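You operate a simulated robot arm through the tools that you are given. There is no shell and no other tool.

You run a simulated robot arm. Do the job below in one go: nothing can be reset, and whatever is moved stays where it is left.

TASK
Square up the 25 pcs stack in the stack holder and lock it.
Fine: on the end table; run both slides in till the sheets lie even, then turn the holder knob; leave the other stack.

It is judged by the outcome, as a careful person would: the job done as asked, and still so three seconds after it is handed in. It fails if anything else is knocked over, pushed out of place, dropped, spilled or broken. Flat cloth is picked up by pressing the open fingertips on it (5 to 10 N) and closing them slowly along it; thin cloth reads only 2 to 8 mm in the jaws.

THE ROBOT
A 6-joint arm with a fingered hand, fixed in place. Base frame: the origin is on the floor under the middle of its stand, x ahead of it, y to its left, z up; the work surface is at about z = 0.84. Units: m, degrees, N and s.
With the tool pointing down near the work surface it reaches from about 0.5 to 0.94 m from the base axis. Its first joint turns from -166.0 to 166.0 degrees. Payload 5 kg.
Tool frame: the origin (TCP) lies between the finger pads and is the grasp point; the fingertips stand 0.043 m ahead of it; z points along the fingers, y is the line along which they close. The gripper opens to 0.144 m; its body begins 0.05 m behind the TCP. The gripper is a hand of 5 fingers: y runs from the thumb to the fingers, the wrist lies at [-0.021, -0.133, -0.233] in the tool frame.
Orientation is that of the tool frame in the base frame, as a unit quaternion [x, y, z, w]. With the fingers straight down and the wrist toward the robot, the tool's x, y and z point along [0, 1, 0], [1, 0, 0] and [0, 0, -1] of the base frame.

THE INTERFACE
- The arm moves only by the tool jog_arm. Its argument "plan" is one flat list of numbers, 6 for each row, row after row: the shift along the base's x, y, z in units of 25 mm (1.0 is 25 mm), then the turn, a rotation vector about the base's x, y, z in units of 6 degrees (1.0 is 6 degrees). In form: [x, y, z, ax, ay, az, x, y, z, ax, ay, az, ...]. A call has 1 to 20 rows; each row shifts and turns the commanded pose from where the row before left it. A call with a number of a shift or a turn outside -1 to 1 is refused whole. Rows are played at 5 a second. More than 0.05 m and 8.6 degrees between two rows, and nothing of the call is played. A pose out of reach is approached as far as the arm can. The call stops where the force on the tool passes 80 N (or 10 N more than at its start, if that is more) or the arm is blocked; 0.2 s more then pass. In this call time passes only in rows, and 0.2 s behind the last. It gives the time, the measured TCP pose, the force on the tool (base axes), the opening and the grip force at its end, in the units of the frame above (readings bear some noise), with the torque about the TCP (base axes, N m) and any sound that the robot's microphone picked up, and new pictures: "views" is both (left out), scene, wrist or none.
- Cameras (640 x 400 px; columns grow to the right, rows downward): "scene" is fixed at [0.0491, -0.6411, 1.4037]; the picture's right is [0.29, -0.96, 0.00], its down [-0.87, -0.26, -0.43] and it looks along [0.41, 0.12, -0.90] (base axes); focal length 319 px, centre (320, 200). "wrist" rides on the gripper at [0.086, -0.109, -0.168] in the tool frame; the picture's right is [-0.80, 0.28, -0.53], its down [-0.54, -0.73, 0.42] and it looks along [-0.27, 0.63, 0.73] (tool axes); focal length 275 px, centre (320, 200).
- slide_trunk(by): slides the trunk up (or, below 0, down) by that many m; the arm rides with it, the base frame stays. It gives what a move gives, with no picture.
- finger_targets(index, middle, ring, little, thumb_bend, thumb_turn): sets how far each is bent, from 0 (flat) to 1 (curled in); at 0.3 the hand is open as for a grip, at 0.7 the pads meet at the TCP. One left out holds its place. A second passes; each finger stops where it meets its share of the squeeze, and holds until it gets a number again. It is the only way to open and close the hand. It gives what a move gives, with no picture; readings hold the bend of each and the force on index, middle, ring, little, thumb and palm. thumb_turn goes from beside the hand (0) to across from the fingers (1), as for a grip.
- probe_pixels(camera, pixels): for up to 12 pixels [column, row] of the newest picture of that camera ("zoom" is the newest enlarged one), the place [x, y, z] in the base frame of the surface seen there, good to about 0.002 m, but the place of the scene camera against the robot may be out by one fixed shift of up to 0.018 m in any direction. No time passes.
- inspect(camera, box): a new picture of the part [left, top, right, bottom] of that camera's present view, enlarged. No time passes.
- finish_job(): hands the job in; it is judged then, once.

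Unless the task says otherwise, let go and move clear before handing in.

The tools are called after "Request:" by a JSON object that holds its "name" and its "arguments". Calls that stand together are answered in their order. jog_arm: Moves the arm, as the interface text tells. Its arguments: {"type":"object","properties":{"plan":{"type":"array"},"views":{"type":"string","enum":["both","scene","wrist","none"]}},"required":["plan"]} The other tools are called the same way: slide_trunk (by) moves the trunk up or down; finger_targets (index, middle, ring, little, thumb_bend, thumb_turn) moves the fingers one by one; probe_pixels (camera, pixels) gives the place of the surface under pixels of a picture; inspect (camera, box) takes an enlarged picture of a part of a camera's view; finish_job () hands the job in.

At the start:

```text
time: 0.0
position: [0.1945, -0.4546, 1.0883]
tool_rot: [0.707, 0.707, 0.0, 0.0]
wrist_force: [-0.9, 0.7, -0.6]
wrist_torque: [0.01, 0.0, -0.01]
grip_width: 0.1437
gripper_force: 0.0
shape: jaw
bend: [0.3, 0.3, 0.3, 0.3, 0.3, 0.98]
finger forces: [0.0, 0.0, 0.0, 0.0, 0.0, 0.0]
trunk travel left (down, up): [-0.475, 0.115]
```

scene: 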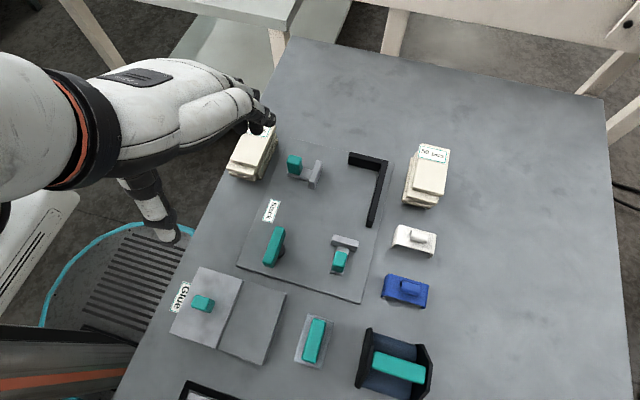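
wrist: 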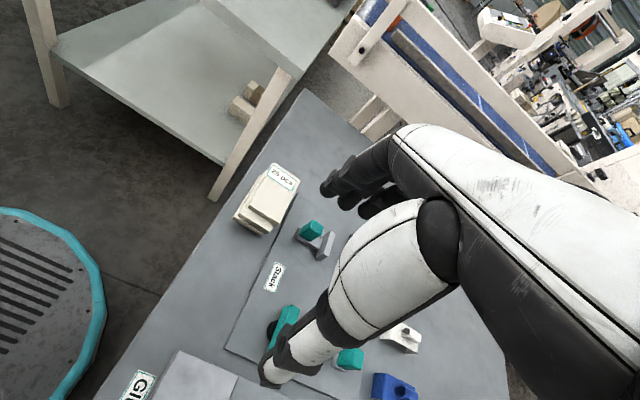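

The scene picture shows two paper stacks, one near (255,150) and one near (428,175), and a "Stack" holder plate with two teal-handled slides near (300,168) and (340,258), a black corner near (375,180), and a teal knob near (275,247). I'll zoom in to read labels and probe positions before moving.

Request:
{"name": "inspect", "arguments": {"camera": "scene", "box": [220, 110, 460, 310]}}

Request:
{"name": "inspect", "arguments": {"camera": "wrist", "box": [200, 130, 400, 400]}}

Request:
{"name": "probe_pixels", "arguments": {"camera": "scene", "pixels": [[430, 180], [434, 153], [415, 200], [260, 150], [262, 132], [245, 172], [295, 162], [315, 175], [344, 243], [341, 260], [275, 245], [380, 180]]}}

```text
2.00 times, centred on (340, 210) of scene
```

zoom: 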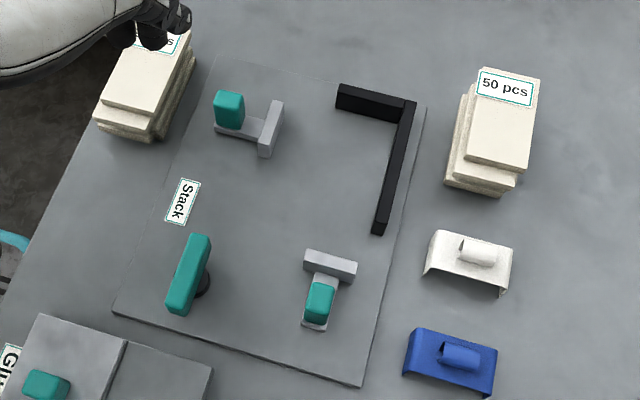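

```text
1.48 times, centred on (300, 265) of wrist
```

zoom: 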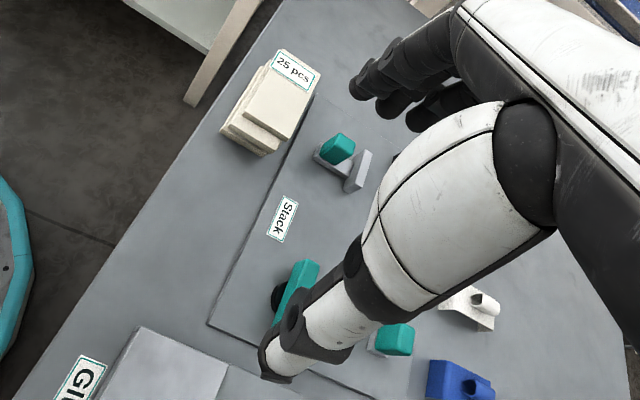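

```text
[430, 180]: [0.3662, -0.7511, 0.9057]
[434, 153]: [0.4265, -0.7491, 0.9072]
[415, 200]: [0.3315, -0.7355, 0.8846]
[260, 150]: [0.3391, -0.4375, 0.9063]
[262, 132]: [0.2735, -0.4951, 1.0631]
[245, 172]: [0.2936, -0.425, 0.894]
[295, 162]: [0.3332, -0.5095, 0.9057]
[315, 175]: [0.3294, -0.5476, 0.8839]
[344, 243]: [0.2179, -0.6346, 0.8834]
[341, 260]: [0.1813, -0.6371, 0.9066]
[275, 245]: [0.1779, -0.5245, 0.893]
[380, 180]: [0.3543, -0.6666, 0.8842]
```

The left stack near (255,150) is labelled "25 pcs" and sits outside the holder, so it must be moved in first. I'll probe the table, plate, stack edges and holder parts for size.

Request:
{"name": "inspect", "arguments": {"camera": "scene", "box": [215, 100, 335, 200]}}

Request:
{"name": "probe_pixels", "arguments": {"camera": "scene", "pixels": [[200, 230], [330, 120], [330, 200], [300, 220], [289, 156], [300, 176], [289, 176], [302, 156], [319, 163], [310, 186], [321, 165], [307, 182]]}}

Request:
{"name": "probe_pixels", "arguments": {"camera": "scene", "pixels": [[332, 237], [357, 243], [334, 244], [357, 250], [336, 252], [347, 254], [333, 270], [345, 271], [277, 228], [285, 231], [264, 262], [273, 266]]}}

Request:
{"name": "probe_pixels", "arguments": {"camera": "scene", "pixels": [[351, 155], [386, 162], [350, 161], [380, 168], [378, 170], [368, 223], [374, 225], [388, 164], [301, 141], [396, 150], [362, 301], [238, 264]]}}

```text
4.00 times, centred on (275, 150) of scene
```

zoom: 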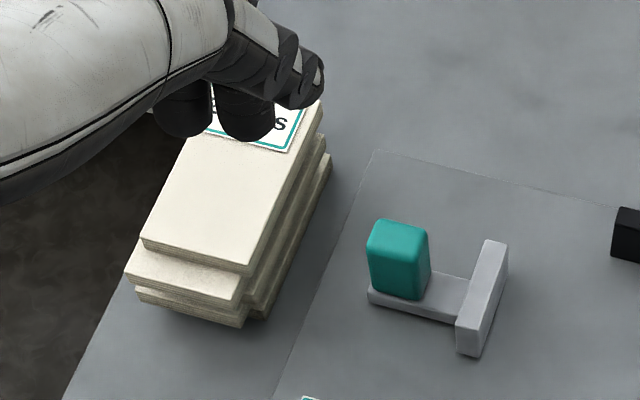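

```text
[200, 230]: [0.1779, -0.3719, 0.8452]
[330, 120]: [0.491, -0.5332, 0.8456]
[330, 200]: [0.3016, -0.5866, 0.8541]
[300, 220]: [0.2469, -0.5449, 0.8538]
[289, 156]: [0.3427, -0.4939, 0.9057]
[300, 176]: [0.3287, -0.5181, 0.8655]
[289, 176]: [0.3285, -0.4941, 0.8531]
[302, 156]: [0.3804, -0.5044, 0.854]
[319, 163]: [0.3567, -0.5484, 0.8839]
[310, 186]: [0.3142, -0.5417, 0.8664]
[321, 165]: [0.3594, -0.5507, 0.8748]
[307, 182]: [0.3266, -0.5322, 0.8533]
```

```text
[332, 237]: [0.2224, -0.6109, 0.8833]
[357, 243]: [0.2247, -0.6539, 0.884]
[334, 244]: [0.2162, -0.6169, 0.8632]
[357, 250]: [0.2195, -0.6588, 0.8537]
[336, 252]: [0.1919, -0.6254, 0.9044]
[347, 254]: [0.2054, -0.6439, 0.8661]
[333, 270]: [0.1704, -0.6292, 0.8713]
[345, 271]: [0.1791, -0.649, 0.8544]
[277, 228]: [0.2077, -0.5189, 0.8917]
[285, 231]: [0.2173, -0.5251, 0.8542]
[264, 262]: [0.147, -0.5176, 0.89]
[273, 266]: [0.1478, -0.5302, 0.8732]
```

```text
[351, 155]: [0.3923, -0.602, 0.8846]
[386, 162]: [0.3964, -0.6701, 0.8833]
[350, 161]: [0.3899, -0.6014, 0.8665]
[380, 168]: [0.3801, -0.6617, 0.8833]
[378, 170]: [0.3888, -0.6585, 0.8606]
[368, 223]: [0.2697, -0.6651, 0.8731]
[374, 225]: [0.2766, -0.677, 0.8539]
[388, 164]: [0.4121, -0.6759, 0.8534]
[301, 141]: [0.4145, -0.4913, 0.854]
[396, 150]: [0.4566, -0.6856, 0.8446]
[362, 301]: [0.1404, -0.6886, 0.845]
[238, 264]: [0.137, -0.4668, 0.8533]
```

Table is at about z=0.845 by the scene camera, the plate at 0.8535, and the fence corner near (380,168). I'll probe the same features through the wrist camera to find the scene camera's fixed shift.

Request:
{"name": "probe_pixels", "arguments": {"camera": "wrist", "pixels": [[312, 222], [322, 226], [303, 232], [284, 177], [224, 349], [180, 280], [262, 205], [250, 225], [236, 215], [274, 277], [300, 187], [328, 245]]}}

Request:
{"name": "inspect", "arguments": {"camera": "wrist", "box": [220, 150, 348, 290]}}

```text
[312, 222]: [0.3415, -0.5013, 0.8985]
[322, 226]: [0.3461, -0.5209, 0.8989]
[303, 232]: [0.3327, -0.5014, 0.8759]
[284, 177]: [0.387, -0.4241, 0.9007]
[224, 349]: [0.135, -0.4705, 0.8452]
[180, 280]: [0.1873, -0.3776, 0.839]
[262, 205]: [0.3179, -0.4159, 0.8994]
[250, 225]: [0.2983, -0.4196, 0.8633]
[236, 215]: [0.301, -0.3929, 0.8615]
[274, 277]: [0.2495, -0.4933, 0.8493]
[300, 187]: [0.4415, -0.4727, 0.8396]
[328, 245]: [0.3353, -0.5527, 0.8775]
```

```text
2.86 times, centred on (284, 220) of wrist
```

zoom: 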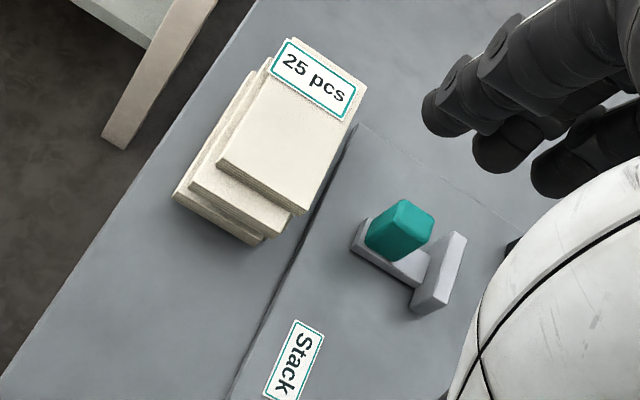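

The wrist camera puts the table at z≈0.839 and the plate at 0.847, so the scene view is shifted by roughly (+2,+4,+6 mm). Now I'll probe the stack layer corners in the wrist zoom.

Request:
{"name": "probe_pixels", "arguments": {"camera": "zoom", "pixels": [[222, 165], [300, 209], [363, 84], [291, 42], [194, 188], [286, 228], [178, 194], [262, 238], [294, 225], [268, 240], [267, 62], [250, 76]]}}

Request:
{"name": "probe_pixels", "arguments": {"camera": "zoom", "pixels": [[404, 203], [372, 240], [393, 252], [430, 222], [354, 240], [455, 234], [465, 240], [412, 300], [440, 312], [447, 302], [295, 362], [370, 245]]}}

Request:
{"name": "probe_pixels", "arguments": {"camera": "scene", "pixels": [[271, 210], [293, 162], [317, 164], [308, 186], [250, 170], [240, 175], [232, 172], [276, 135], [278, 140], [277, 145], [270, 160], [263, 178]]}}

```text
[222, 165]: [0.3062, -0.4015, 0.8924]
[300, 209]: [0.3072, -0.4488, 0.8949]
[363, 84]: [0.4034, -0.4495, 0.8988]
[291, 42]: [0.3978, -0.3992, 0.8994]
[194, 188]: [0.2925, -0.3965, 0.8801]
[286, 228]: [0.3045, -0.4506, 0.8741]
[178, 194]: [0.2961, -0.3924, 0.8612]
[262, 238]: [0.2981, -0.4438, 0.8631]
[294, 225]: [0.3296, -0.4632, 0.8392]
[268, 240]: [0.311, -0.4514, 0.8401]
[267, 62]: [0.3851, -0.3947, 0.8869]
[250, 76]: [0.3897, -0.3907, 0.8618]
```

```text
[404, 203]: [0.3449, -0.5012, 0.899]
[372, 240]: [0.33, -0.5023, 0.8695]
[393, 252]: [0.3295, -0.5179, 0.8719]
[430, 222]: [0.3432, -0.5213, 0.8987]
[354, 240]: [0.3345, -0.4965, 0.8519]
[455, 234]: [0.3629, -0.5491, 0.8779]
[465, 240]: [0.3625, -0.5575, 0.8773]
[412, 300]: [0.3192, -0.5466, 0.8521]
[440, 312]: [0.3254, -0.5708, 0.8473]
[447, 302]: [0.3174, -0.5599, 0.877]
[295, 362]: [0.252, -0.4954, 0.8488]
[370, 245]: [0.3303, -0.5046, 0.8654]
```

```text
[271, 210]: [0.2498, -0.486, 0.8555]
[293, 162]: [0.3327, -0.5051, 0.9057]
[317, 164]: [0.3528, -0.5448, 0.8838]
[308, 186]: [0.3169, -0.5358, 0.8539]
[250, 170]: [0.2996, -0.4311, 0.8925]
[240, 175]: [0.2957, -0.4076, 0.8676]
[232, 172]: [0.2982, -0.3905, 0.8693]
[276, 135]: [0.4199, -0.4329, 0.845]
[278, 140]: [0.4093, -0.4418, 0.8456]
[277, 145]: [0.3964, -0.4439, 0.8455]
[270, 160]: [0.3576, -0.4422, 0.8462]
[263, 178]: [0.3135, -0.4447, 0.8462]
```

Probes give the "25 pcs" stack as three layers, about 0.10 × 0.055 m each and 0.06 m tall, centred near (0.35,-0.422). The fence corner and slide heads leave about 0.155 × 0.11 m in the holder. I'll turn the hand 90° so it closes along base y and move it above the stack, staying high.

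Request:
{"name": "jog_arm", "arguments": {"plan": [0.4, 0.09, 0, 0, 0, -1, 0.4, 0.09, 0, 0, 0, -1, 0.4, 0.09, 0, 0, 0, -1, 0.4, 0.09, 0, 0, 0, -1, 0.4, 0.09, 0, 0, 0, -1, 0.4, 0.09, 0, 0, 0, -1, 0.4, 0.09, 0, 0, 0, -1, 0.4, 0.09, 0, 0, 0, -1, 0.4, 0.09, 0, 0, 0, -1, 0.4, 0.09, 0, 0, 0, -1, 0.4, 0.09, 0, 0, 0, -1, 0.4, 0.09, 0, 0, 0, -1, 0.4, 0.09, 0, 0, 0, -1, 0.4, 0.09, 0, 0, 0, -1, 0.4, 0.09, 0, 0, 0, -1], "views": "both"}}

```text
time: 3.2
position: [0.3465, -0.4221, 1.086]
tool_rot: [1.0, -0.002, 0.0, 0.0]
wrist_force: [-0.1, 0.0, 0.7]
wrist_torque: [0.01, -0.01, -0.03]
grip_width: 0.1435
gripper_force: 0.1
shape: jaw
bend: [0.3, 0.3, 0.3, 0.3, 0.3, 0.98]
finger forces: [0.0, 0.1, 0.0, 0.1, 0.0, 0.0]
trunk travel left (down, up): [-0.475, 0.115]
```

scene: 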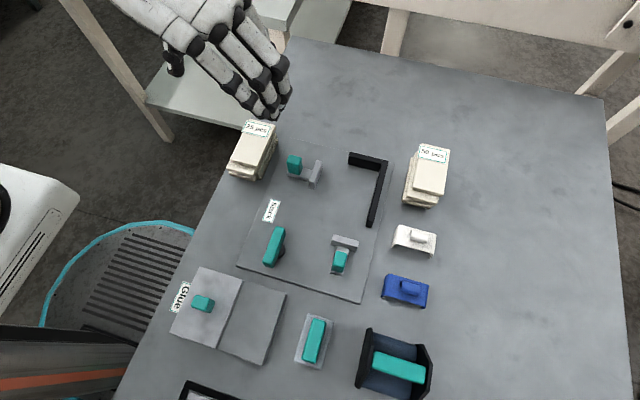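
wrist: 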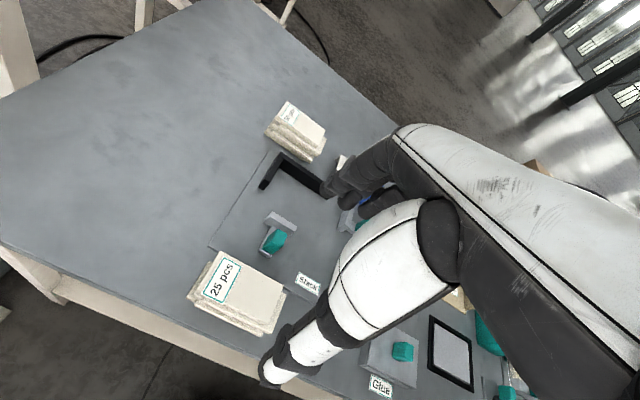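

The hand now hangs above the stack with thumb on the table-edge side; the stack is clear at (240,290) in the wrist view. I'll zoom both cameras on the stack to get exact layer edges.

Request:
{"name": "inspect", "arguments": {"camera": "scene", "box": [215, 110, 335, 200]}}

Request:
{"name": "inspect", "arguments": {"camera": "wrist", "box": [170, 140, 350, 350]}}

```text
4.44 times, centred on (275, 155) of scene
```

zoom: 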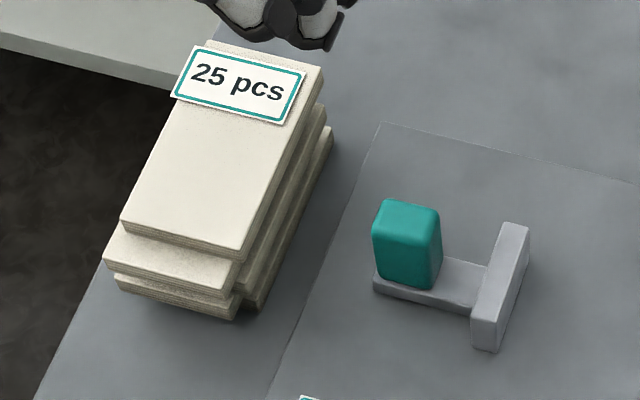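

```text
1.90 times, centred on (260, 245) of wrist
```

zoom: 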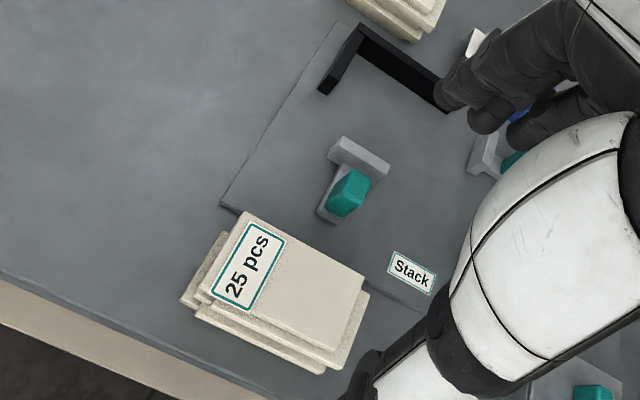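

Layers look offset by several mm from one another. I'll probe the corners of each layer in this wrist zoom.

Request:
{"name": "probe_pixels", "arguments": {"camera": "zoom", "pixels": [[243, 216], [360, 276], [329, 346], [213, 290], [366, 296], [339, 366], [323, 370], [198, 312], [200, 292], [184, 300], [226, 236], [345, 330]]}}

Request:
{"name": "probe_pixels", "arguments": {"camera": "zoom", "pixels": [[362, 30], [322, 88], [445, 105], [370, 50], [346, 140], [388, 165], [330, 155], [325, 220], [352, 172], [345, 215], [238, 208], [412, 272]]}}

Request:
{"name": "probe_pixels", "arguments": {"camera": "scene", "pixels": [[249, 138], [273, 145], [287, 120], [258, 165], [236, 162], [232, 171], [257, 180], [240, 174], [268, 172], [275, 150], [301, 141], [321, 166]]}}

```text
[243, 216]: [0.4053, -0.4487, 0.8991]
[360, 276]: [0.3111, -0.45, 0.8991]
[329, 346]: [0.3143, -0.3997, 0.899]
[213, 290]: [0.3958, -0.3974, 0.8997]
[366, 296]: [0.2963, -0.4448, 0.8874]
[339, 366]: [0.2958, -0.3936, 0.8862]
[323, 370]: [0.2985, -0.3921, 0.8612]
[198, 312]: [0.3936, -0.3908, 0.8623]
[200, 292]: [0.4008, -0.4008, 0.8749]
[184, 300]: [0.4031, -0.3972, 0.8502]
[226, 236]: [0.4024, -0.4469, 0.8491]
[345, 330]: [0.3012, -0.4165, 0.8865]
```

```text
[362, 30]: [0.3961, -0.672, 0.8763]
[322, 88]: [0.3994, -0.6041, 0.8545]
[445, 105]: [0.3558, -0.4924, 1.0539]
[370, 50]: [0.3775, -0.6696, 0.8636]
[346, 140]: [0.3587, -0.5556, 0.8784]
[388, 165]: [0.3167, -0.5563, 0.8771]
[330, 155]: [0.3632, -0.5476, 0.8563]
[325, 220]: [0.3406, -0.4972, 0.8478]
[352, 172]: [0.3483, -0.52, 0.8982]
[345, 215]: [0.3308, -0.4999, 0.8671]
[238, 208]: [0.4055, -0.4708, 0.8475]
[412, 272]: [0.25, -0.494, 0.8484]
```

```text
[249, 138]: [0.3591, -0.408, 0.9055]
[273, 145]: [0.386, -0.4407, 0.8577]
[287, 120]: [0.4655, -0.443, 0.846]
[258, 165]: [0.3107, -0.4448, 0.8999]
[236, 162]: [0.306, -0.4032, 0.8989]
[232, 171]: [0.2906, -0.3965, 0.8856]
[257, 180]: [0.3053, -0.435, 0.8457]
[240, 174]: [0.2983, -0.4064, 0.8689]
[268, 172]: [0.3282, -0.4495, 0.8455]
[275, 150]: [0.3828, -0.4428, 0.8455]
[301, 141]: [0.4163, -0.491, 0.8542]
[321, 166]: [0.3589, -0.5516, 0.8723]
```

The stack turns out to be five ~12 mm sheets staggered between x 0.296–0.407 and y -0.391…-0.451. I'll test-close the hand in free air to see its width and how the fingertips lie.

Request:
{"name": "finger_targets", "arguments": {"index": 0.5, "middle": 0.5, "ring": 0.5, "little": 0.5, "thumb_bend": 0.5}}

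Request:
{"name": "inspect", "arguments": {"camera": "scene", "box": [100, 0, 340, 150]}}

Request:
{"name": "inspect", "arguments": {"camera": "wrist", "box": [230, 100, 480, 400]}}

```text
time: 4.2
position: [0.3465, -0.4234, 1.0864]
tool_rot: [1.0, -0.001, 0.0, 0.0]
wrist_force: [-0.8, 0.0, -0.3]
wrist_torque: [0.0, -0.02, 0.02]
grip_width: 0.0792
gripper_force: 0.0
shape: fingers
bend: [0.5, 0.5, 0.5, 0.5, 0.5, 0.98]
finger forces: [0.0, 0.1, 0.1, 0.0, 0.0, 0.0]
trunk travel left (down, up): [-0.475, 0.115]
```

```text
2.67 times, centred on (220, 75) of scene
```

zoom: 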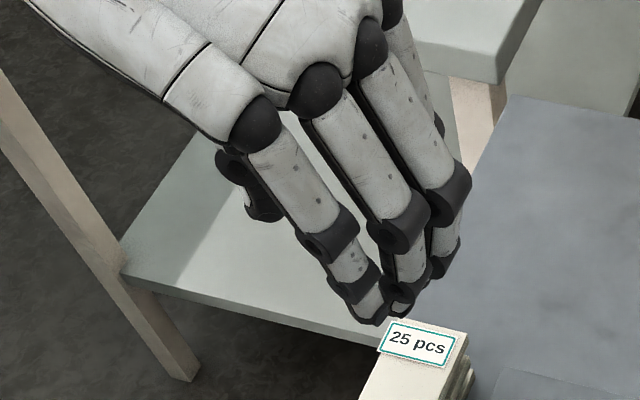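

```text
1.33 times, centred on (355, 250) of wrist
```

zoom: 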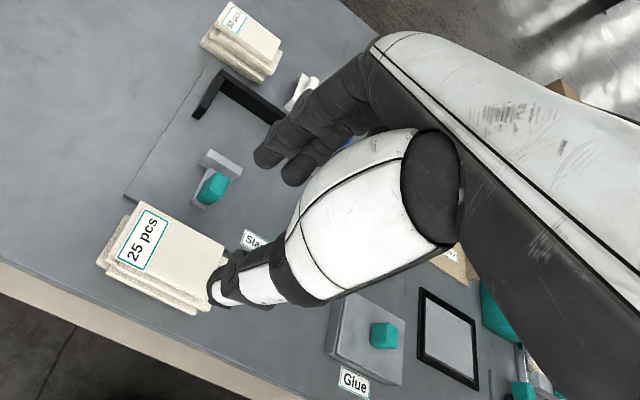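

At 0.5 bend the opening is 0.079 m. I'll probe the fingertips and thumb tip to learn where they sit relative to the TCP.

Request:
{"name": "probe_pixels", "arguments": {"camera": "zoom", "pixels": [[262, 158], [270, 165], [290, 178], [298, 182], [310, 120], [214, 292], [225, 300], [222, 275], [240, 270], [262, 285], [345, 80], [275, 125]]}}

Request:
{"name": "inspect", "arguments": {"camera": "scene", "box": [180, 40, 300, 130]}}

```text
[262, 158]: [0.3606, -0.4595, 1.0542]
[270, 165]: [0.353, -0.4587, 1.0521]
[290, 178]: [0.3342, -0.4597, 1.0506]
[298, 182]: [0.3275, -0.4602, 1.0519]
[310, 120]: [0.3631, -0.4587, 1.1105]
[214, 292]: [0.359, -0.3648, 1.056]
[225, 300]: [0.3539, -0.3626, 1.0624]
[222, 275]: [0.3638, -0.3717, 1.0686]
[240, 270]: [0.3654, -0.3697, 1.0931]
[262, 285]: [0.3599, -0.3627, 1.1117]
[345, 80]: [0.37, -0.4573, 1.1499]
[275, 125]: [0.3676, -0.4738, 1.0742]
```

```text
4.44 times, centred on (240, 85) of scene
```

zoom: 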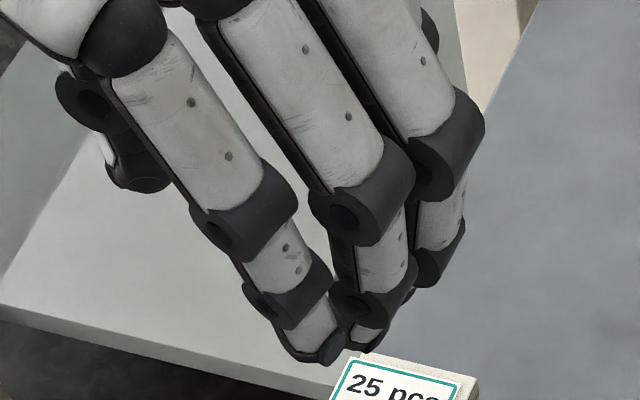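

Fingertips sit about 37 mm below the TCP, inner faces near y=-0.459 and thumb inner face near -0.38, nearly vertical. I'll centre over the stack and lower to just above its top at z≈0.899.

Request:
{"name": "jog_arm", "arguments": {"plan": [0.1, 0.1, -0.9, 0, 0, 0, 0.1, 0.1, -0.9, 0, 0, 0, 0, 0, -0.9, 0, 0, 0, 0, 0, -0.9, 0, 0, 0, 0, 0, -0.8, 0, 0, 0, 0, 0, -0.7, 0, 0, 0], "views": "both"}}

Request:
{"name": "inspect", "arguments": {"camera": "scene", "box": [200, 70, 340, 200]}}

Request:
{"name": "inspect", "arguments": {"camera": "wrist", "box": [180, 150, 400, 400]}}

```text
time: 5.6
position: [0.3509, -0.4181, 0.9605]
tool_rot: [1.0, -0.001, 0.0, 0.0]
wrist_force: [0.3, -0.1, 0.1]
wrist_torque: [0.02, -0.01, 0.01]
grip_width: 0.0792
gripper_force: 0.1
shape: fingers
bend: [0.5, 0.5, 0.5, 0.5, 0.5, 0.98]
finger forces: [0.1, 0.0, 0.0, 0.0, 0.0, 0.1]
trunk travel left (down, up): [-0.475, 0.115]
```

scene: 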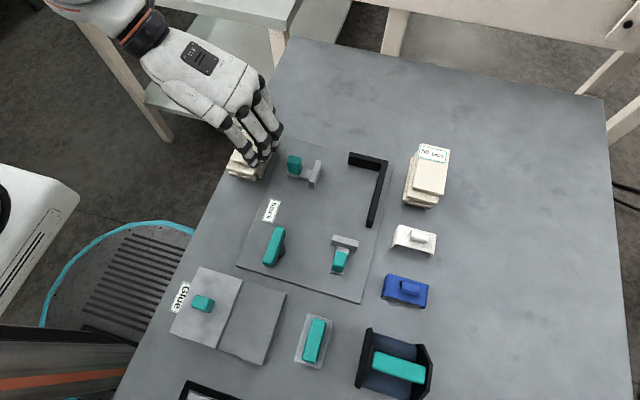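
wrist: 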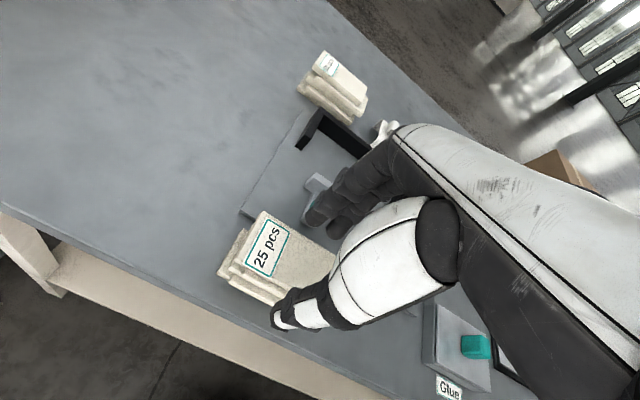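

```text
3.08 times, centred on (270, 135) of scene
```

zoom: 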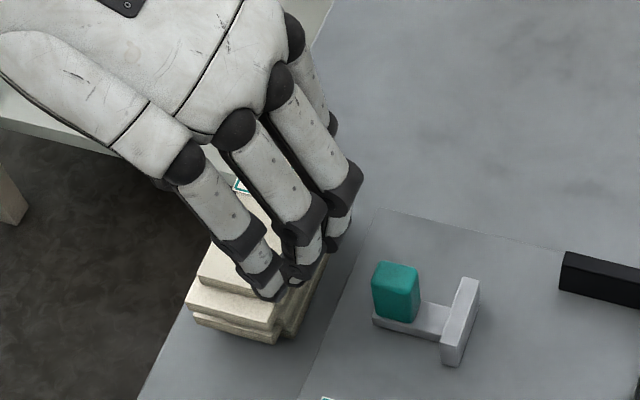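

```text
1.60 times, centred on (290, 275) of wrist
```

zoom: 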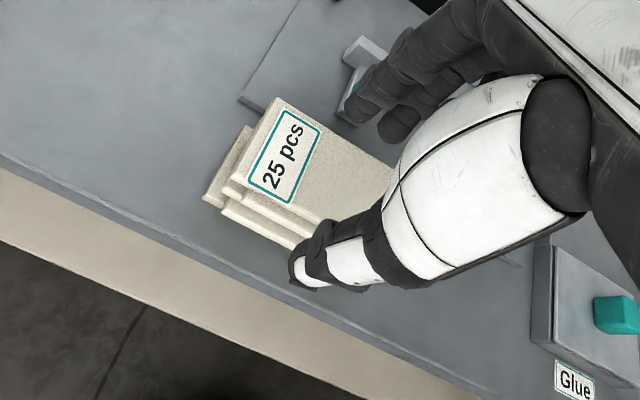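

The hand is centred above the stack with about 20 mm clearance. I'll probe finger positions in the scene zoom to see which fingers fall along the stack's length.

Request:
{"name": "inspect", "arguments": {"camera": "scene", "box": [220, 80, 300, 190]}}

Request:
{"name": "probe_pixels", "arguments": {"camera": "wrist", "pixels": [[308, 219], [335, 230], [280, 318], [290, 325], [276, 312], [310, 200], [238, 245], [330, 255], [300, 232], [245, 210]]}}

```text
3.64 times, centred on (260, 135) of scene
```

zoom: 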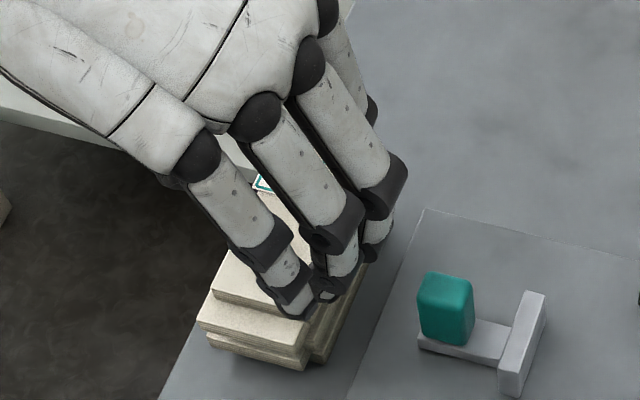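

```text
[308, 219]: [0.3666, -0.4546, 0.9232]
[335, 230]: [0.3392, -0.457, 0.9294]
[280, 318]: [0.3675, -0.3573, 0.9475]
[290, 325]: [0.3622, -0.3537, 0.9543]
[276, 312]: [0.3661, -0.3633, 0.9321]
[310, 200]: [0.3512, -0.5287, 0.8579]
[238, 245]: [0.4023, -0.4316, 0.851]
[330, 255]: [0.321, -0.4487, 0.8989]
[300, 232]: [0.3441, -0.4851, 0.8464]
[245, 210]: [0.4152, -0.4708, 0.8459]
```

Request:
{"name": "probe_pixels", "arguments": {"camera": "zoom", "pixels": [[300, 310], [295, 300], [330, 285], [325, 297], [340, 265], [378, 225], [385, 245], [375, 110], [270, 240], [335, 225], [395, 170], [372, 258]]}}

```text
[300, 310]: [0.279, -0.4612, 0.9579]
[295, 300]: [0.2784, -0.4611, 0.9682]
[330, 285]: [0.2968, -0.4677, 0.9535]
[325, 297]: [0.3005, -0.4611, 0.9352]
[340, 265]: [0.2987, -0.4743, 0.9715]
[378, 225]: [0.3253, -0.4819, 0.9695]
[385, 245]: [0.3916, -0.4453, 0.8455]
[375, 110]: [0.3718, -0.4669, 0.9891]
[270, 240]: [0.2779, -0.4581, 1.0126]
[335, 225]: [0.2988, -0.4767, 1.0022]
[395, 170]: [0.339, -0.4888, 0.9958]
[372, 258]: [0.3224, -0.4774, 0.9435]
```

Index and middle sit at TCP x +0.01 and -0.018, the thumb at +0.011, while ring and little fall near or past the stack's near end; so thumb, index and middle will do the gripping. I'll shift so the thumb is at the stack's mid-length and descend until the tips are just above plate level.

Request:
{"name": "jog_arm", "arguments": {"plan": [-0.43, 0.07, 0, 0, 0, 0, 0, 0, -0.65, 0, 0, 0, 0, 0, -0.65, 0, 0, 0, 0, 0, -0.65, 0, 0, 0, 0, 0, -0.65, 0, 0, 0], "views": "both"}}

Request:
{"name": "inspect", "arguments": {"camera": "scene", "box": [220, 90, 310, 200]}}

Request:
{"name": "inspect", "arguments": {"camera": "wrist", "box": [200, 150, 360, 370]}}

```text
time: 6.8
position: [0.3394, -0.4152, 0.896]
tool_rot: [1.0, -0.001, 0.0, 0.001]
wrist_force: [-0.4, 0.3, 0.6]
wrist_torque: [0.03, 0.04, 0.01]
grip_width: 0.0791
gripper_force: 0.1
shape: fingers
bend: [0.5, 0.5, 0.5, 0.5, 0.5, 0.98]
finger forces: [0.0, 0.0, 0.0, 0.0, 0.1, 0.0]
trunk travel left (down, up): [-0.475, 0.115]
```

scene: 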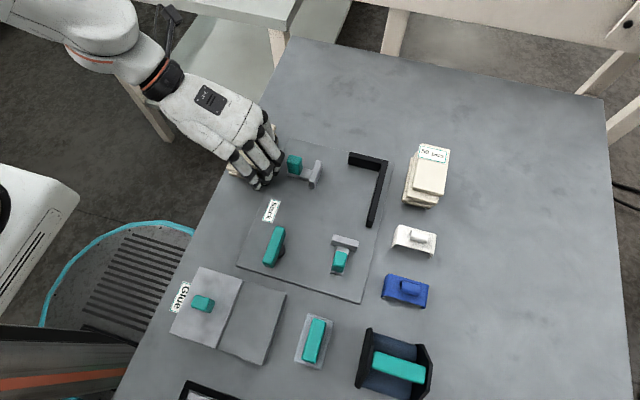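
wrist: 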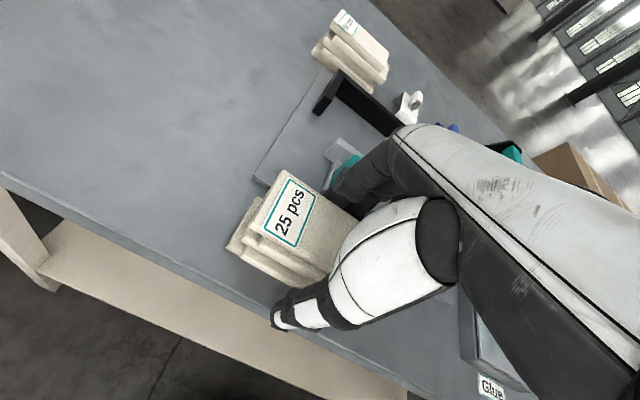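

```text
3.64 times, centred on (265, 145) of scene
```

zoom: 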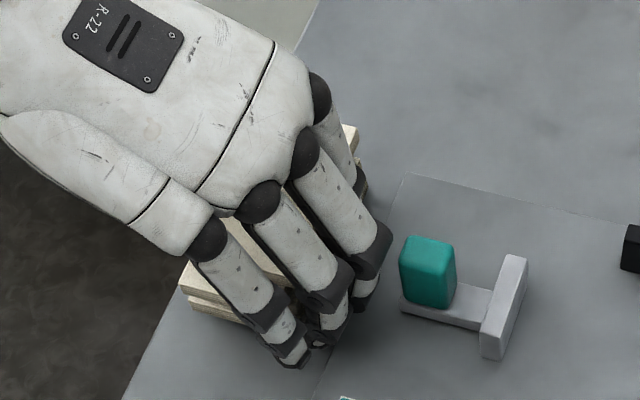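

```text
1.82 times, centred on (280, 260) of wrist
```

zoom: 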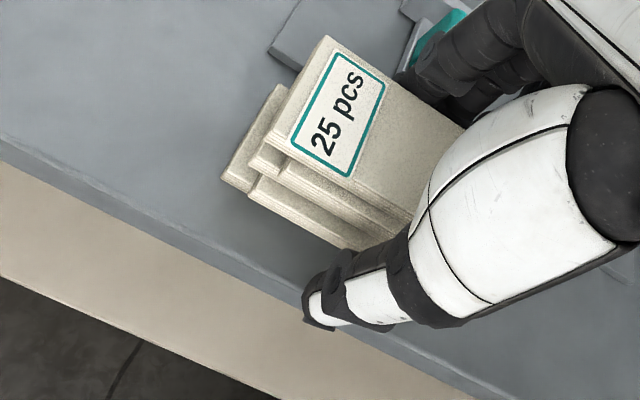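

The fingers and thumb are either side of the stack with no contact forces. I'll lower a further 7 mm gently and watch the force.

Request:
{"name": "jog_arm", "arguments": {"plan": [0, 0, -0.14, 0, 0, 0, 0, 0, -0.14, 0, 0, 0], "views": "none"}}

```text
time: 7.4
position: [0.3389, -0.4162, 0.8905]
tool_rot: [1.0, 0.0, 0.0, 0.0]
wrist_force: [0.7, 2.0, 3.8]
wrist_torque: [-0.08, 0.01, 0.03]
grip_width: 0.0779
gripper_force: 1.7
shape: fingers
bend: [0.5, 0.51, 0.5, 0.5, 0.5, 0.98]
finger forces: [0.8, 3.0, 0.0, 0.0, 0.1, 0.0]
trunk travel left (down, up): [-0.475, 0.115]
```

The middle fingertip reads 3 N with a small +y push, so it's catching the plate's edge at y≈-0.47. I'll lift 2 mm, shift 4 mm toward +y, then lower again.

Request:
{"name": "jog_arm", "arguments": {"plan": [0, 0, 0.1, 0, 0, 0, 0, 0.18, 0, 0, 0, 0, 0, 0, -0.15, 0, 0, 0, 0, 0, -0.15, 0, 0, 0], "views": "none"}}

```text
time: 8.4
position: [0.3401, -0.4119, 0.8866]
tool_rot: [1.0, -0.001, 0.001, 0.002]
wrist_force: [-4.1, -1.7, 29.5]
wrist_torque: [-1.51, 0.39, -0.16]
grip_width: 0.0793
gripper_force: 14.7
shape: fingers
bend: [0.5, 0.49, 0.5, 0.5, 0.5, 0.98]
finger forces: [5.3, 24.6, 0.0, 0.1, 0.0, 0.1]
trunk travel left (down, up): [-0.475, 0.115]
```

The middle finger carries ~25 N straight up with the tip just off the plate, so it's resting on the table. I'll rise 4 mm to take the load off, then look.

Request:
{"name": "jog_arm", "arguments": {"plan": [0, 0, 0.17, 0, 0, 0], "views": "both"}}

Request:
{"name": "inspect", "arguments": {"camera": "wrist", "box": [200, 150, 360, 370]}}

Request:
{"name": "inspect", "arguments": {"camera": "scene", "box": [220, 90, 310, 200]}}

```text
time: 8.8
position: [0.3404, -0.4104, 0.8876]
tool_rot: [1.0, 0.0, 0.001, 0.0]
wrist_force: [-0.4, -3.6, 18.7]
wrist_torque: [-1.06, 0.28, -0.01]
grip_width: 0.0799
gripper_force: 10.2
shape: fingers
bend: [0.5, 0.48, 0.5, 0.5, 0.5, 0.98]
finger forces: [0.3, 19.3, 0.0, 0.0, 0.0, 0.0]
trunk travel left (down, up): [-0.475, 0.115]
```

scene: 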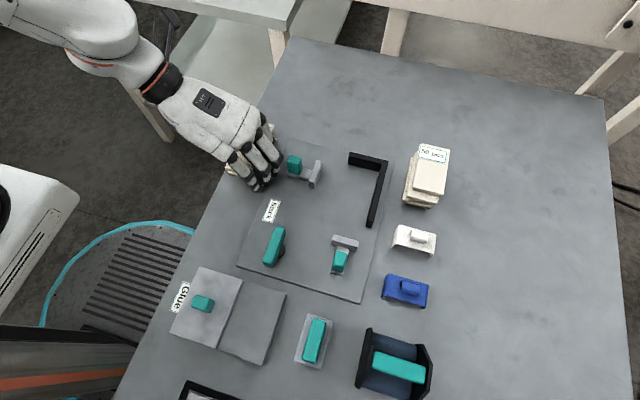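
wrist: 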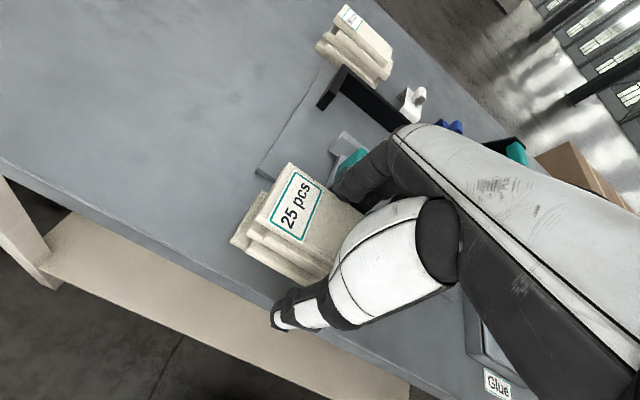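

```text
1.82 times, centred on (280, 260) of wrist
```

zoom: 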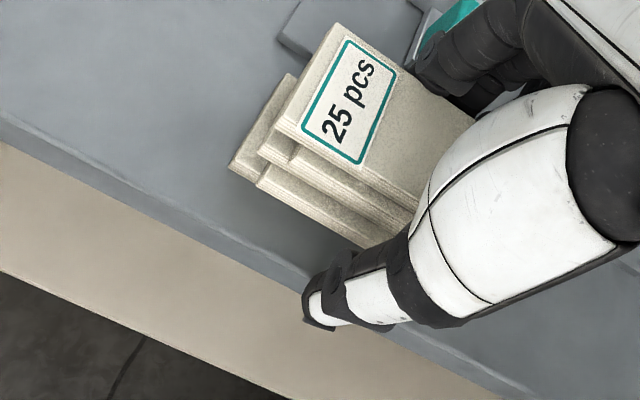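

```text
3.64 times, centred on (265, 145) of scene
```

zoom: 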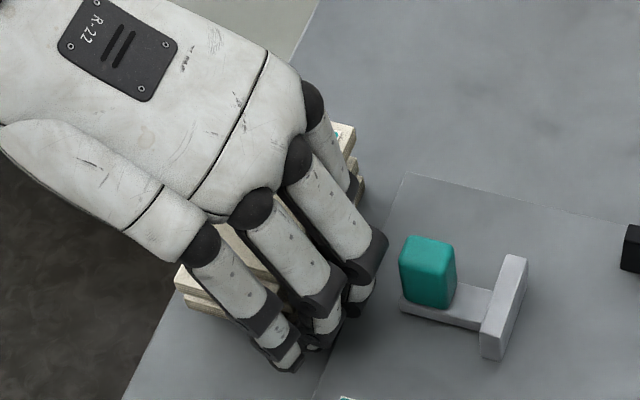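

The middle finger still bears 19 N upward near (0.326,-0.46). I'll lift another 4 mm and re-read.

Request:
{"name": "jog_arm", "arguments": {"plan": [0, 0, 0.08, 0, 0, 0, 0, 0, 0.08, 0, 0, 0], "views": "none"}}

```text
time: 9.4
position: [0.3392, -0.4096, 0.8903]
tool_rot: [1.0, -0.001, 0.0, -0.001]
wrist_force: [-0.5, -1.2, 0.0]
wrist_torque: [-0.04, 0.0, -0.01]
grip_width: 0.0796
gripper_force: 0.6
shape: fingers
bend: [0.5, 0.5, 0.5, 0.5, 0.5, 0.98]
finger forces: [0.3, 0.6, 0.0, 0.1, 0.0, 0.1]
trunk travel left (down, up): [-0.475, 0.115]
```

Forces are now nearly zero with just light side contact at the stack. I'll check tip heights from the scene view before squeezing.

Request:
{"name": "inspect", "arguments": {"camera": "scene", "box": [240, 130, 300, 200]}}

```text
5.71 times, centred on (270, 165) of scene
```

zoom: 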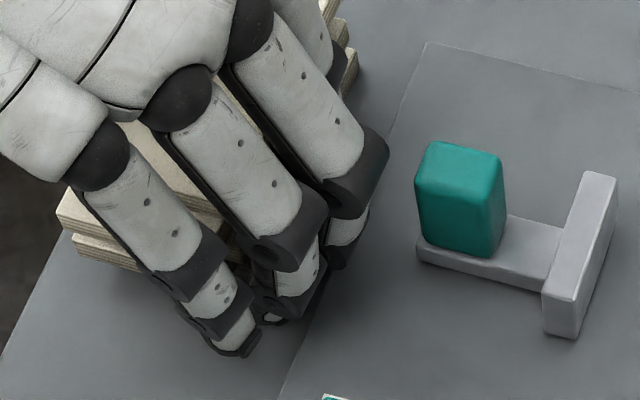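

Request:
{"name": "probe_pixels", "arguments": {"camera": "zoom", "pixels": [[235, 350], [262, 345], [272, 318], [290, 318], [300, 300], [322, 290], [335, 262], [350, 225], [325, 270], [310, 310], [290, 265], [345, 245]]}}

```text
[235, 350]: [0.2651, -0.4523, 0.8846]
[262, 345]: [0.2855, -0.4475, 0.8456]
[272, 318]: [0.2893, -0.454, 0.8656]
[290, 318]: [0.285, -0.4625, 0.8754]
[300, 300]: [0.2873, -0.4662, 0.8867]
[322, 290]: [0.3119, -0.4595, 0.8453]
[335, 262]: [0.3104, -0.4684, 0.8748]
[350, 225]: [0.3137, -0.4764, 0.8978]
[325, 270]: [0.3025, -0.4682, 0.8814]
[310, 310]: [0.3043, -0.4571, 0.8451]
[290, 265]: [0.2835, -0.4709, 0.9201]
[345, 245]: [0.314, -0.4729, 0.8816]
```

No more information to gain there; the tips are within a few mm of the table. I'll close thumb, index and middle in a measured step, keeping ring and little where they are.

Request:
{"name": "finger_targets", "arguments": {"index": 0.52, "middle": 0.52, "thumb_bend": 0.6}}

Request:
{"name": "inspect", "arguments": {"camera": "wrist", "box": [200, 150, 360, 370]}}

```text
time: 10.4
position: [0.3398, -0.4103, 0.8915]
tool_rot: [1.0, -0.001, 0.001, 0.001]
wrist_force: [-0.1, 0.3, 0.6]
wrist_torque: [0.06, 0.04, 0.01]
grip_width: 0.0604
gripper_force: 1.0
shape: fingers
bend: [0.51, 0.52, 0.5, 0.5, 0.59, 0.98]
finger forces: [0.7, 0.3, 0.0, 0.1, 1.1, 0.1]
trunk travel left (down, up): [-0.475, 0.115]
```

```text
1.82 times, centred on (280, 260) of wrist
```

zoom: 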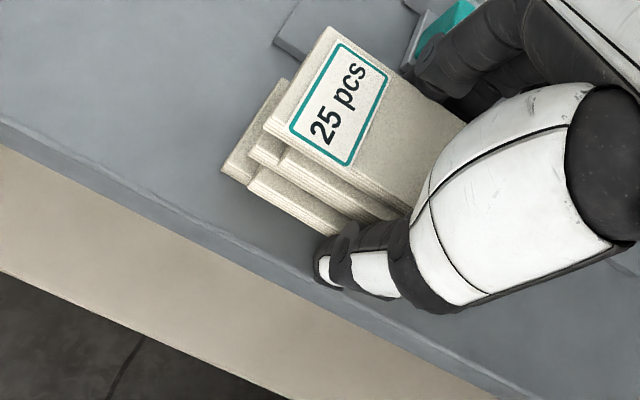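

Both sides touch at about 1 N with width 0.060 m. I'll squeeze more and watch whether the sheets shift together.

Request:
{"name": "finger_targets", "arguments": {"index": 0.58, "middle": 0.58, "thumb_bend": 0.63}}

Request:
{"name": "inspect", "arguments": {"camera": "wrist", "box": [200, 150, 360, 370]}}

```text
time: 11.4
position: [0.3396, -0.4099, 0.8911]
tool_rot: [1.0, -0.001, 0.0, -0.001]
wrist_force: [0.4, -0.3, -0.4]
wrist_torque: [0.03, 0.01, 0.0]
grip_width: 0.0583
gripper_force: 6.9
shape: fingers
bend: [0.53, 0.55, 0.5, 0.5, 0.59, 0.97]
finger forces: [3.9, 3.0, 0.0, 0.0, 7.0, 0.1]
trunk travel left (down, up): [-0.475, 0.115]
```

```text
1.82 times, centred on (280, 260) of wrist
```

zoom: 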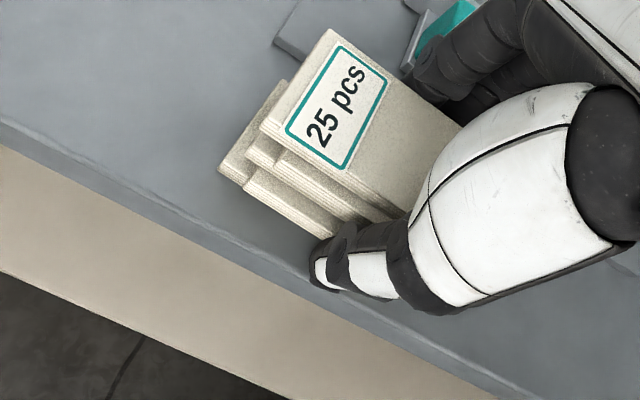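

The grip is about 7 N and the stack has moved as one. I'll firm the grip a little, then lift a small amount to test.

Request:
{"name": "finger_targets", "arguments": {"index": 0.63, "middle": 0.63, "thumb_bend": 0.68}}

Request:
{"name": "jog_arm", "arguments": {"plan": [0, 0, 0.2, 0, 0, 0, 0, 0, 0.2, 0, 0, 0, 0, 0, 0.2, 0, 0, 0], "views": "both"}}

Request:
{"name": "inspect", "arguments": {"camera": "wrist", "box": [200, 150, 360, 370]}}

Request:
{"name": "inspect", "arguments": {"camera": "scene", "box": [220, 90, 310, 200]}}

```text
time: 12.4
position: [0.3403, -0.4107, 0.8908]
tool_rot: [1.0, -0.002, 0.0, -0.001]
wrist_force: [0.3, -0.6, -0.1]
wrist_torque: [0.0, 0.02, 0.0]
grip_width: 0.0571
gripper_force: 16.6
shape: fingers
bend: [0.55, 0.58, 0.5, 0.5, 0.59, 0.96]
finger forces: [8.5, 7.0, 0.1, 0.1, 15.7, 0.0]
trunk travel left (down, up): [-0.475, 0.115]
```

```text
time: 13.2
position: [0.34, -0.4114, 0.9065]
tool_rot: [1.0, 0.001, 0.001, 0.0]
wrist_force: [0.5, 0.4, -1.4]
wrist_torque: [0.02, 0.03, -0.03]
grip_width: 0.0574
gripper_force: 15.8
shape: fingers
bend: [0.55, 0.58, 0.5, 0.5, 0.59, 0.96]
finger forces: [8.6, 7.1, 0.1, 0.1, 15.6, 0.1]
trunk travel left (down, up): [-0.475, 0.115]
```

scene: 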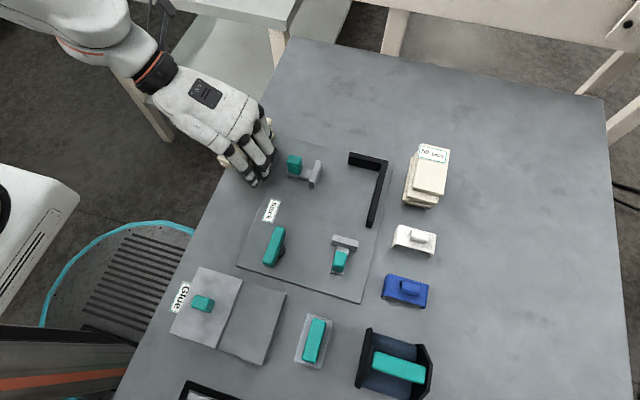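
wrist: 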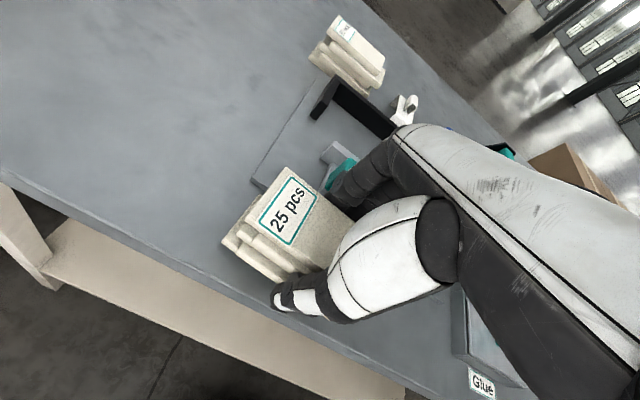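

```text
1.82 times, centred on (280, 260) of wrist
```

zoom: 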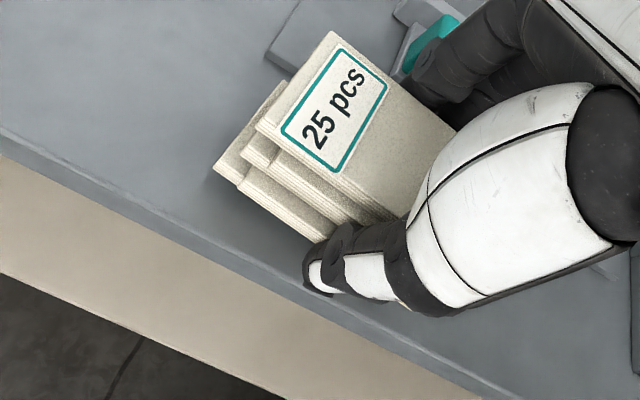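

```text
3.64 times, centred on (265, 145) of scene
```

zoom: 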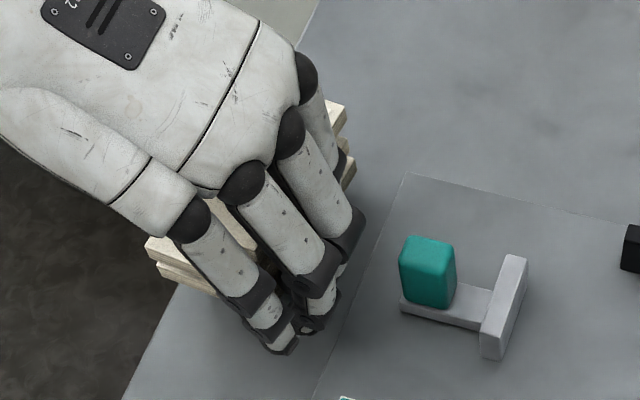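

The hand rose 15 mm with the stack apparently whole and ~1.4 N of load. I'll probe the lower sheets' edges to confirm every sheet has lifted.

Request:
{"name": "probe_pixels", "arguments": {"camera": "wrist", "pixels": [[223, 243], [223, 248], [230, 251], [236, 252], [240, 258], [260, 270], [275, 279], [246, 219], [250, 222], [248, 236], [217, 250], [285, 175]]}}

```text
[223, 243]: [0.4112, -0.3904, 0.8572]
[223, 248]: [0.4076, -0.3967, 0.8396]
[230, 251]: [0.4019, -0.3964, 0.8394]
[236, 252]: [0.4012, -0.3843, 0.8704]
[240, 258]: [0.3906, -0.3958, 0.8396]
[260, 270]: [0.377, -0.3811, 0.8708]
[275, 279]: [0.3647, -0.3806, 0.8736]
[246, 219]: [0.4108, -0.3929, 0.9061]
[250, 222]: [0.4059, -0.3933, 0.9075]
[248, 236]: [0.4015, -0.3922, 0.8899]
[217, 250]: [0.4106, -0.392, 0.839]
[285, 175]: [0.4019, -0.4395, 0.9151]
```

All sheets lifted: the bottom sheet's edge at (223,243) is at z≈0.857 with table seen below it. I'll raise well clear of the slide handle, and re-measure the fence and slides from the wrist view.

Request:
{"name": "jog_arm", "arguments": {"plan": [0, 0, 0.5, 0, 0, 0, 0, 0, 0.6, 0, 0, 0, 0, 0, 0.6, 0, 0, 0, 0, 0, 0.6, 0, 0, 0, 0, 0, 0.5, 0, 0, 0], "views": "both"}}

Request:
{"name": "inspect", "arguments": {"camera": "wrist", "box": [200, 60, 420, 330]}}

Request:
{"name": "inspect", "arguments": {"camera": "scene", "box": [260, 130, 410, 310]}}

```text
time: 14.4
position: [0.3406, -0.4124, 0.9752]
tool_rot: [1.0, 0.0, 0.0, -0.001]
wrist_force: [-0.1, 0.7, -1.4]
wrist_torque: [0.01, 0.01, 0.01]
grip_width: 0.0571
gripper_force: 15.9
shape: fingers
bend: [0.55, 0.58, 0.5, 0.5, 0.59, 0.96]
finger forces: [8.5, 7.1, 0.0, 0.0, 15.6, 0.0]
trunk travel left (down, up): [-0.475, 0.115]
```

scene: 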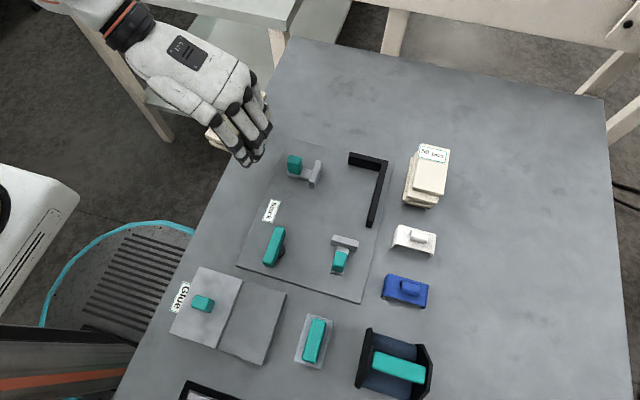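
wrist: 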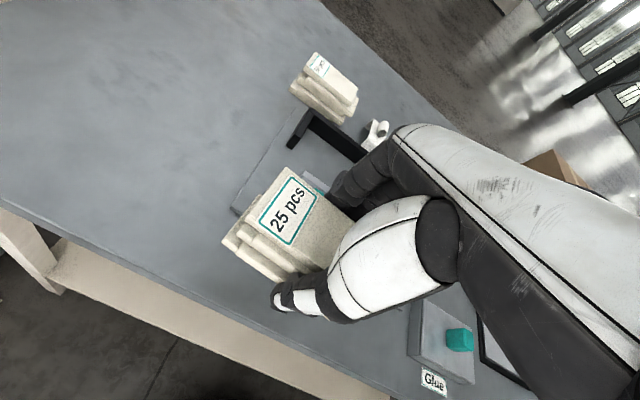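

```text
1.48 times, centred on (310, 195) of wrist
```

zoom: 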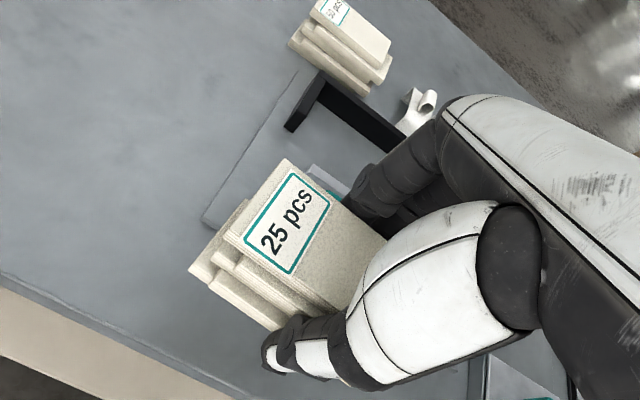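

```text
2.22 times, centred on (335, 220) of scene
```

zoom: 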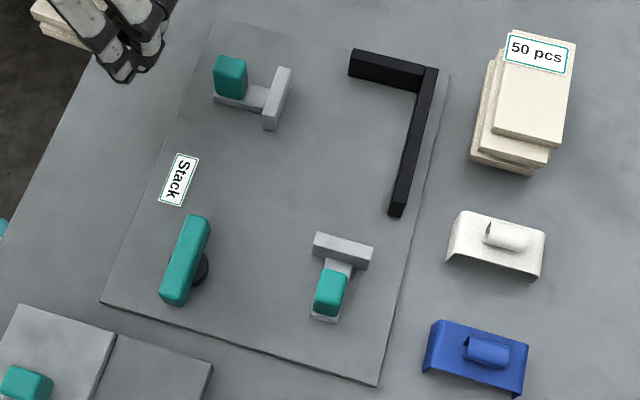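

I'll probe the fence inner edges, slide heads and knob in this scene zoom, and cross-check the fence with the wrist camera.

Request:
{"name": "probe_pixels", "arguments": {"camera": "zoom", "pixels": [[357, 50], [352, 61], [434, 68], [416, 80], [393, 203], [402, 207], [279, 72], [290, 72], [266, 118], [274, 122], [316, 236], [370, 250]]}}

Request:
{"name": "probe_pixels", "arguments": {"camera": "zoom", "pixels": [[320, 235], [316, 244], [369, 258], [330, 280], [328, 305], [345, 275], [325, 318], [199, 220], [175, 298], [186, 258], [203, 270], [205, 282]]}}

Request:
{"name": "probe_pixels", "arguments": {"camera": "wrist", "pixels": [[311, 111], [301, 112], [290, 140], [295, 143], [298, 147], [320, 122], [365, 158], [340, 140], [331, 122], [335, 150], [308, 118], [280, 130]]}}

```text
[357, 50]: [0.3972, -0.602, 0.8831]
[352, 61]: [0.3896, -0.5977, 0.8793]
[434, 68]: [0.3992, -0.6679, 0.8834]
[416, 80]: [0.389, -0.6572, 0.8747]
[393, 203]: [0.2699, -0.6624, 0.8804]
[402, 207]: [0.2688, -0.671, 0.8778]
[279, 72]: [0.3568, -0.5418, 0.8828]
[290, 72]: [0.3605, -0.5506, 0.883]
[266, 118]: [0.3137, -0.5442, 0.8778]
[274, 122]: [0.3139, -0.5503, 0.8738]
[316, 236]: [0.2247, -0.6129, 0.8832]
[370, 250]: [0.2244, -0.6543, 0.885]
```

```text
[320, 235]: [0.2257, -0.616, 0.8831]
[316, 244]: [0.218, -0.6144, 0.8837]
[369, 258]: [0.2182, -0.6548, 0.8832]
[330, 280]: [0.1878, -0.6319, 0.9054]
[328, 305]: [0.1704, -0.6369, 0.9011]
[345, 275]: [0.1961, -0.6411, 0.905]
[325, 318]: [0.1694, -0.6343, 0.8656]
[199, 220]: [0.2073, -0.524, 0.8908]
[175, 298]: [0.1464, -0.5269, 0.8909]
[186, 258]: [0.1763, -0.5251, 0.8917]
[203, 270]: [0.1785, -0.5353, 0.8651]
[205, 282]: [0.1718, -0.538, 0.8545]
```

```text
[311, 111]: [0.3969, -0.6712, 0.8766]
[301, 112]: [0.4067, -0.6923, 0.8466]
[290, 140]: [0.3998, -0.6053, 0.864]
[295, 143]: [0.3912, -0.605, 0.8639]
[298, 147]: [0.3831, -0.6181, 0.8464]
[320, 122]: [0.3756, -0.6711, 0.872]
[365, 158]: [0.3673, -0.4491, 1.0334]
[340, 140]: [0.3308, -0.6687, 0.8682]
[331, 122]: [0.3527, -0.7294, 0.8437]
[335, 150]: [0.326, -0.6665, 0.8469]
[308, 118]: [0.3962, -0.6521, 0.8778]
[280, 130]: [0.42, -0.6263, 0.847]
```

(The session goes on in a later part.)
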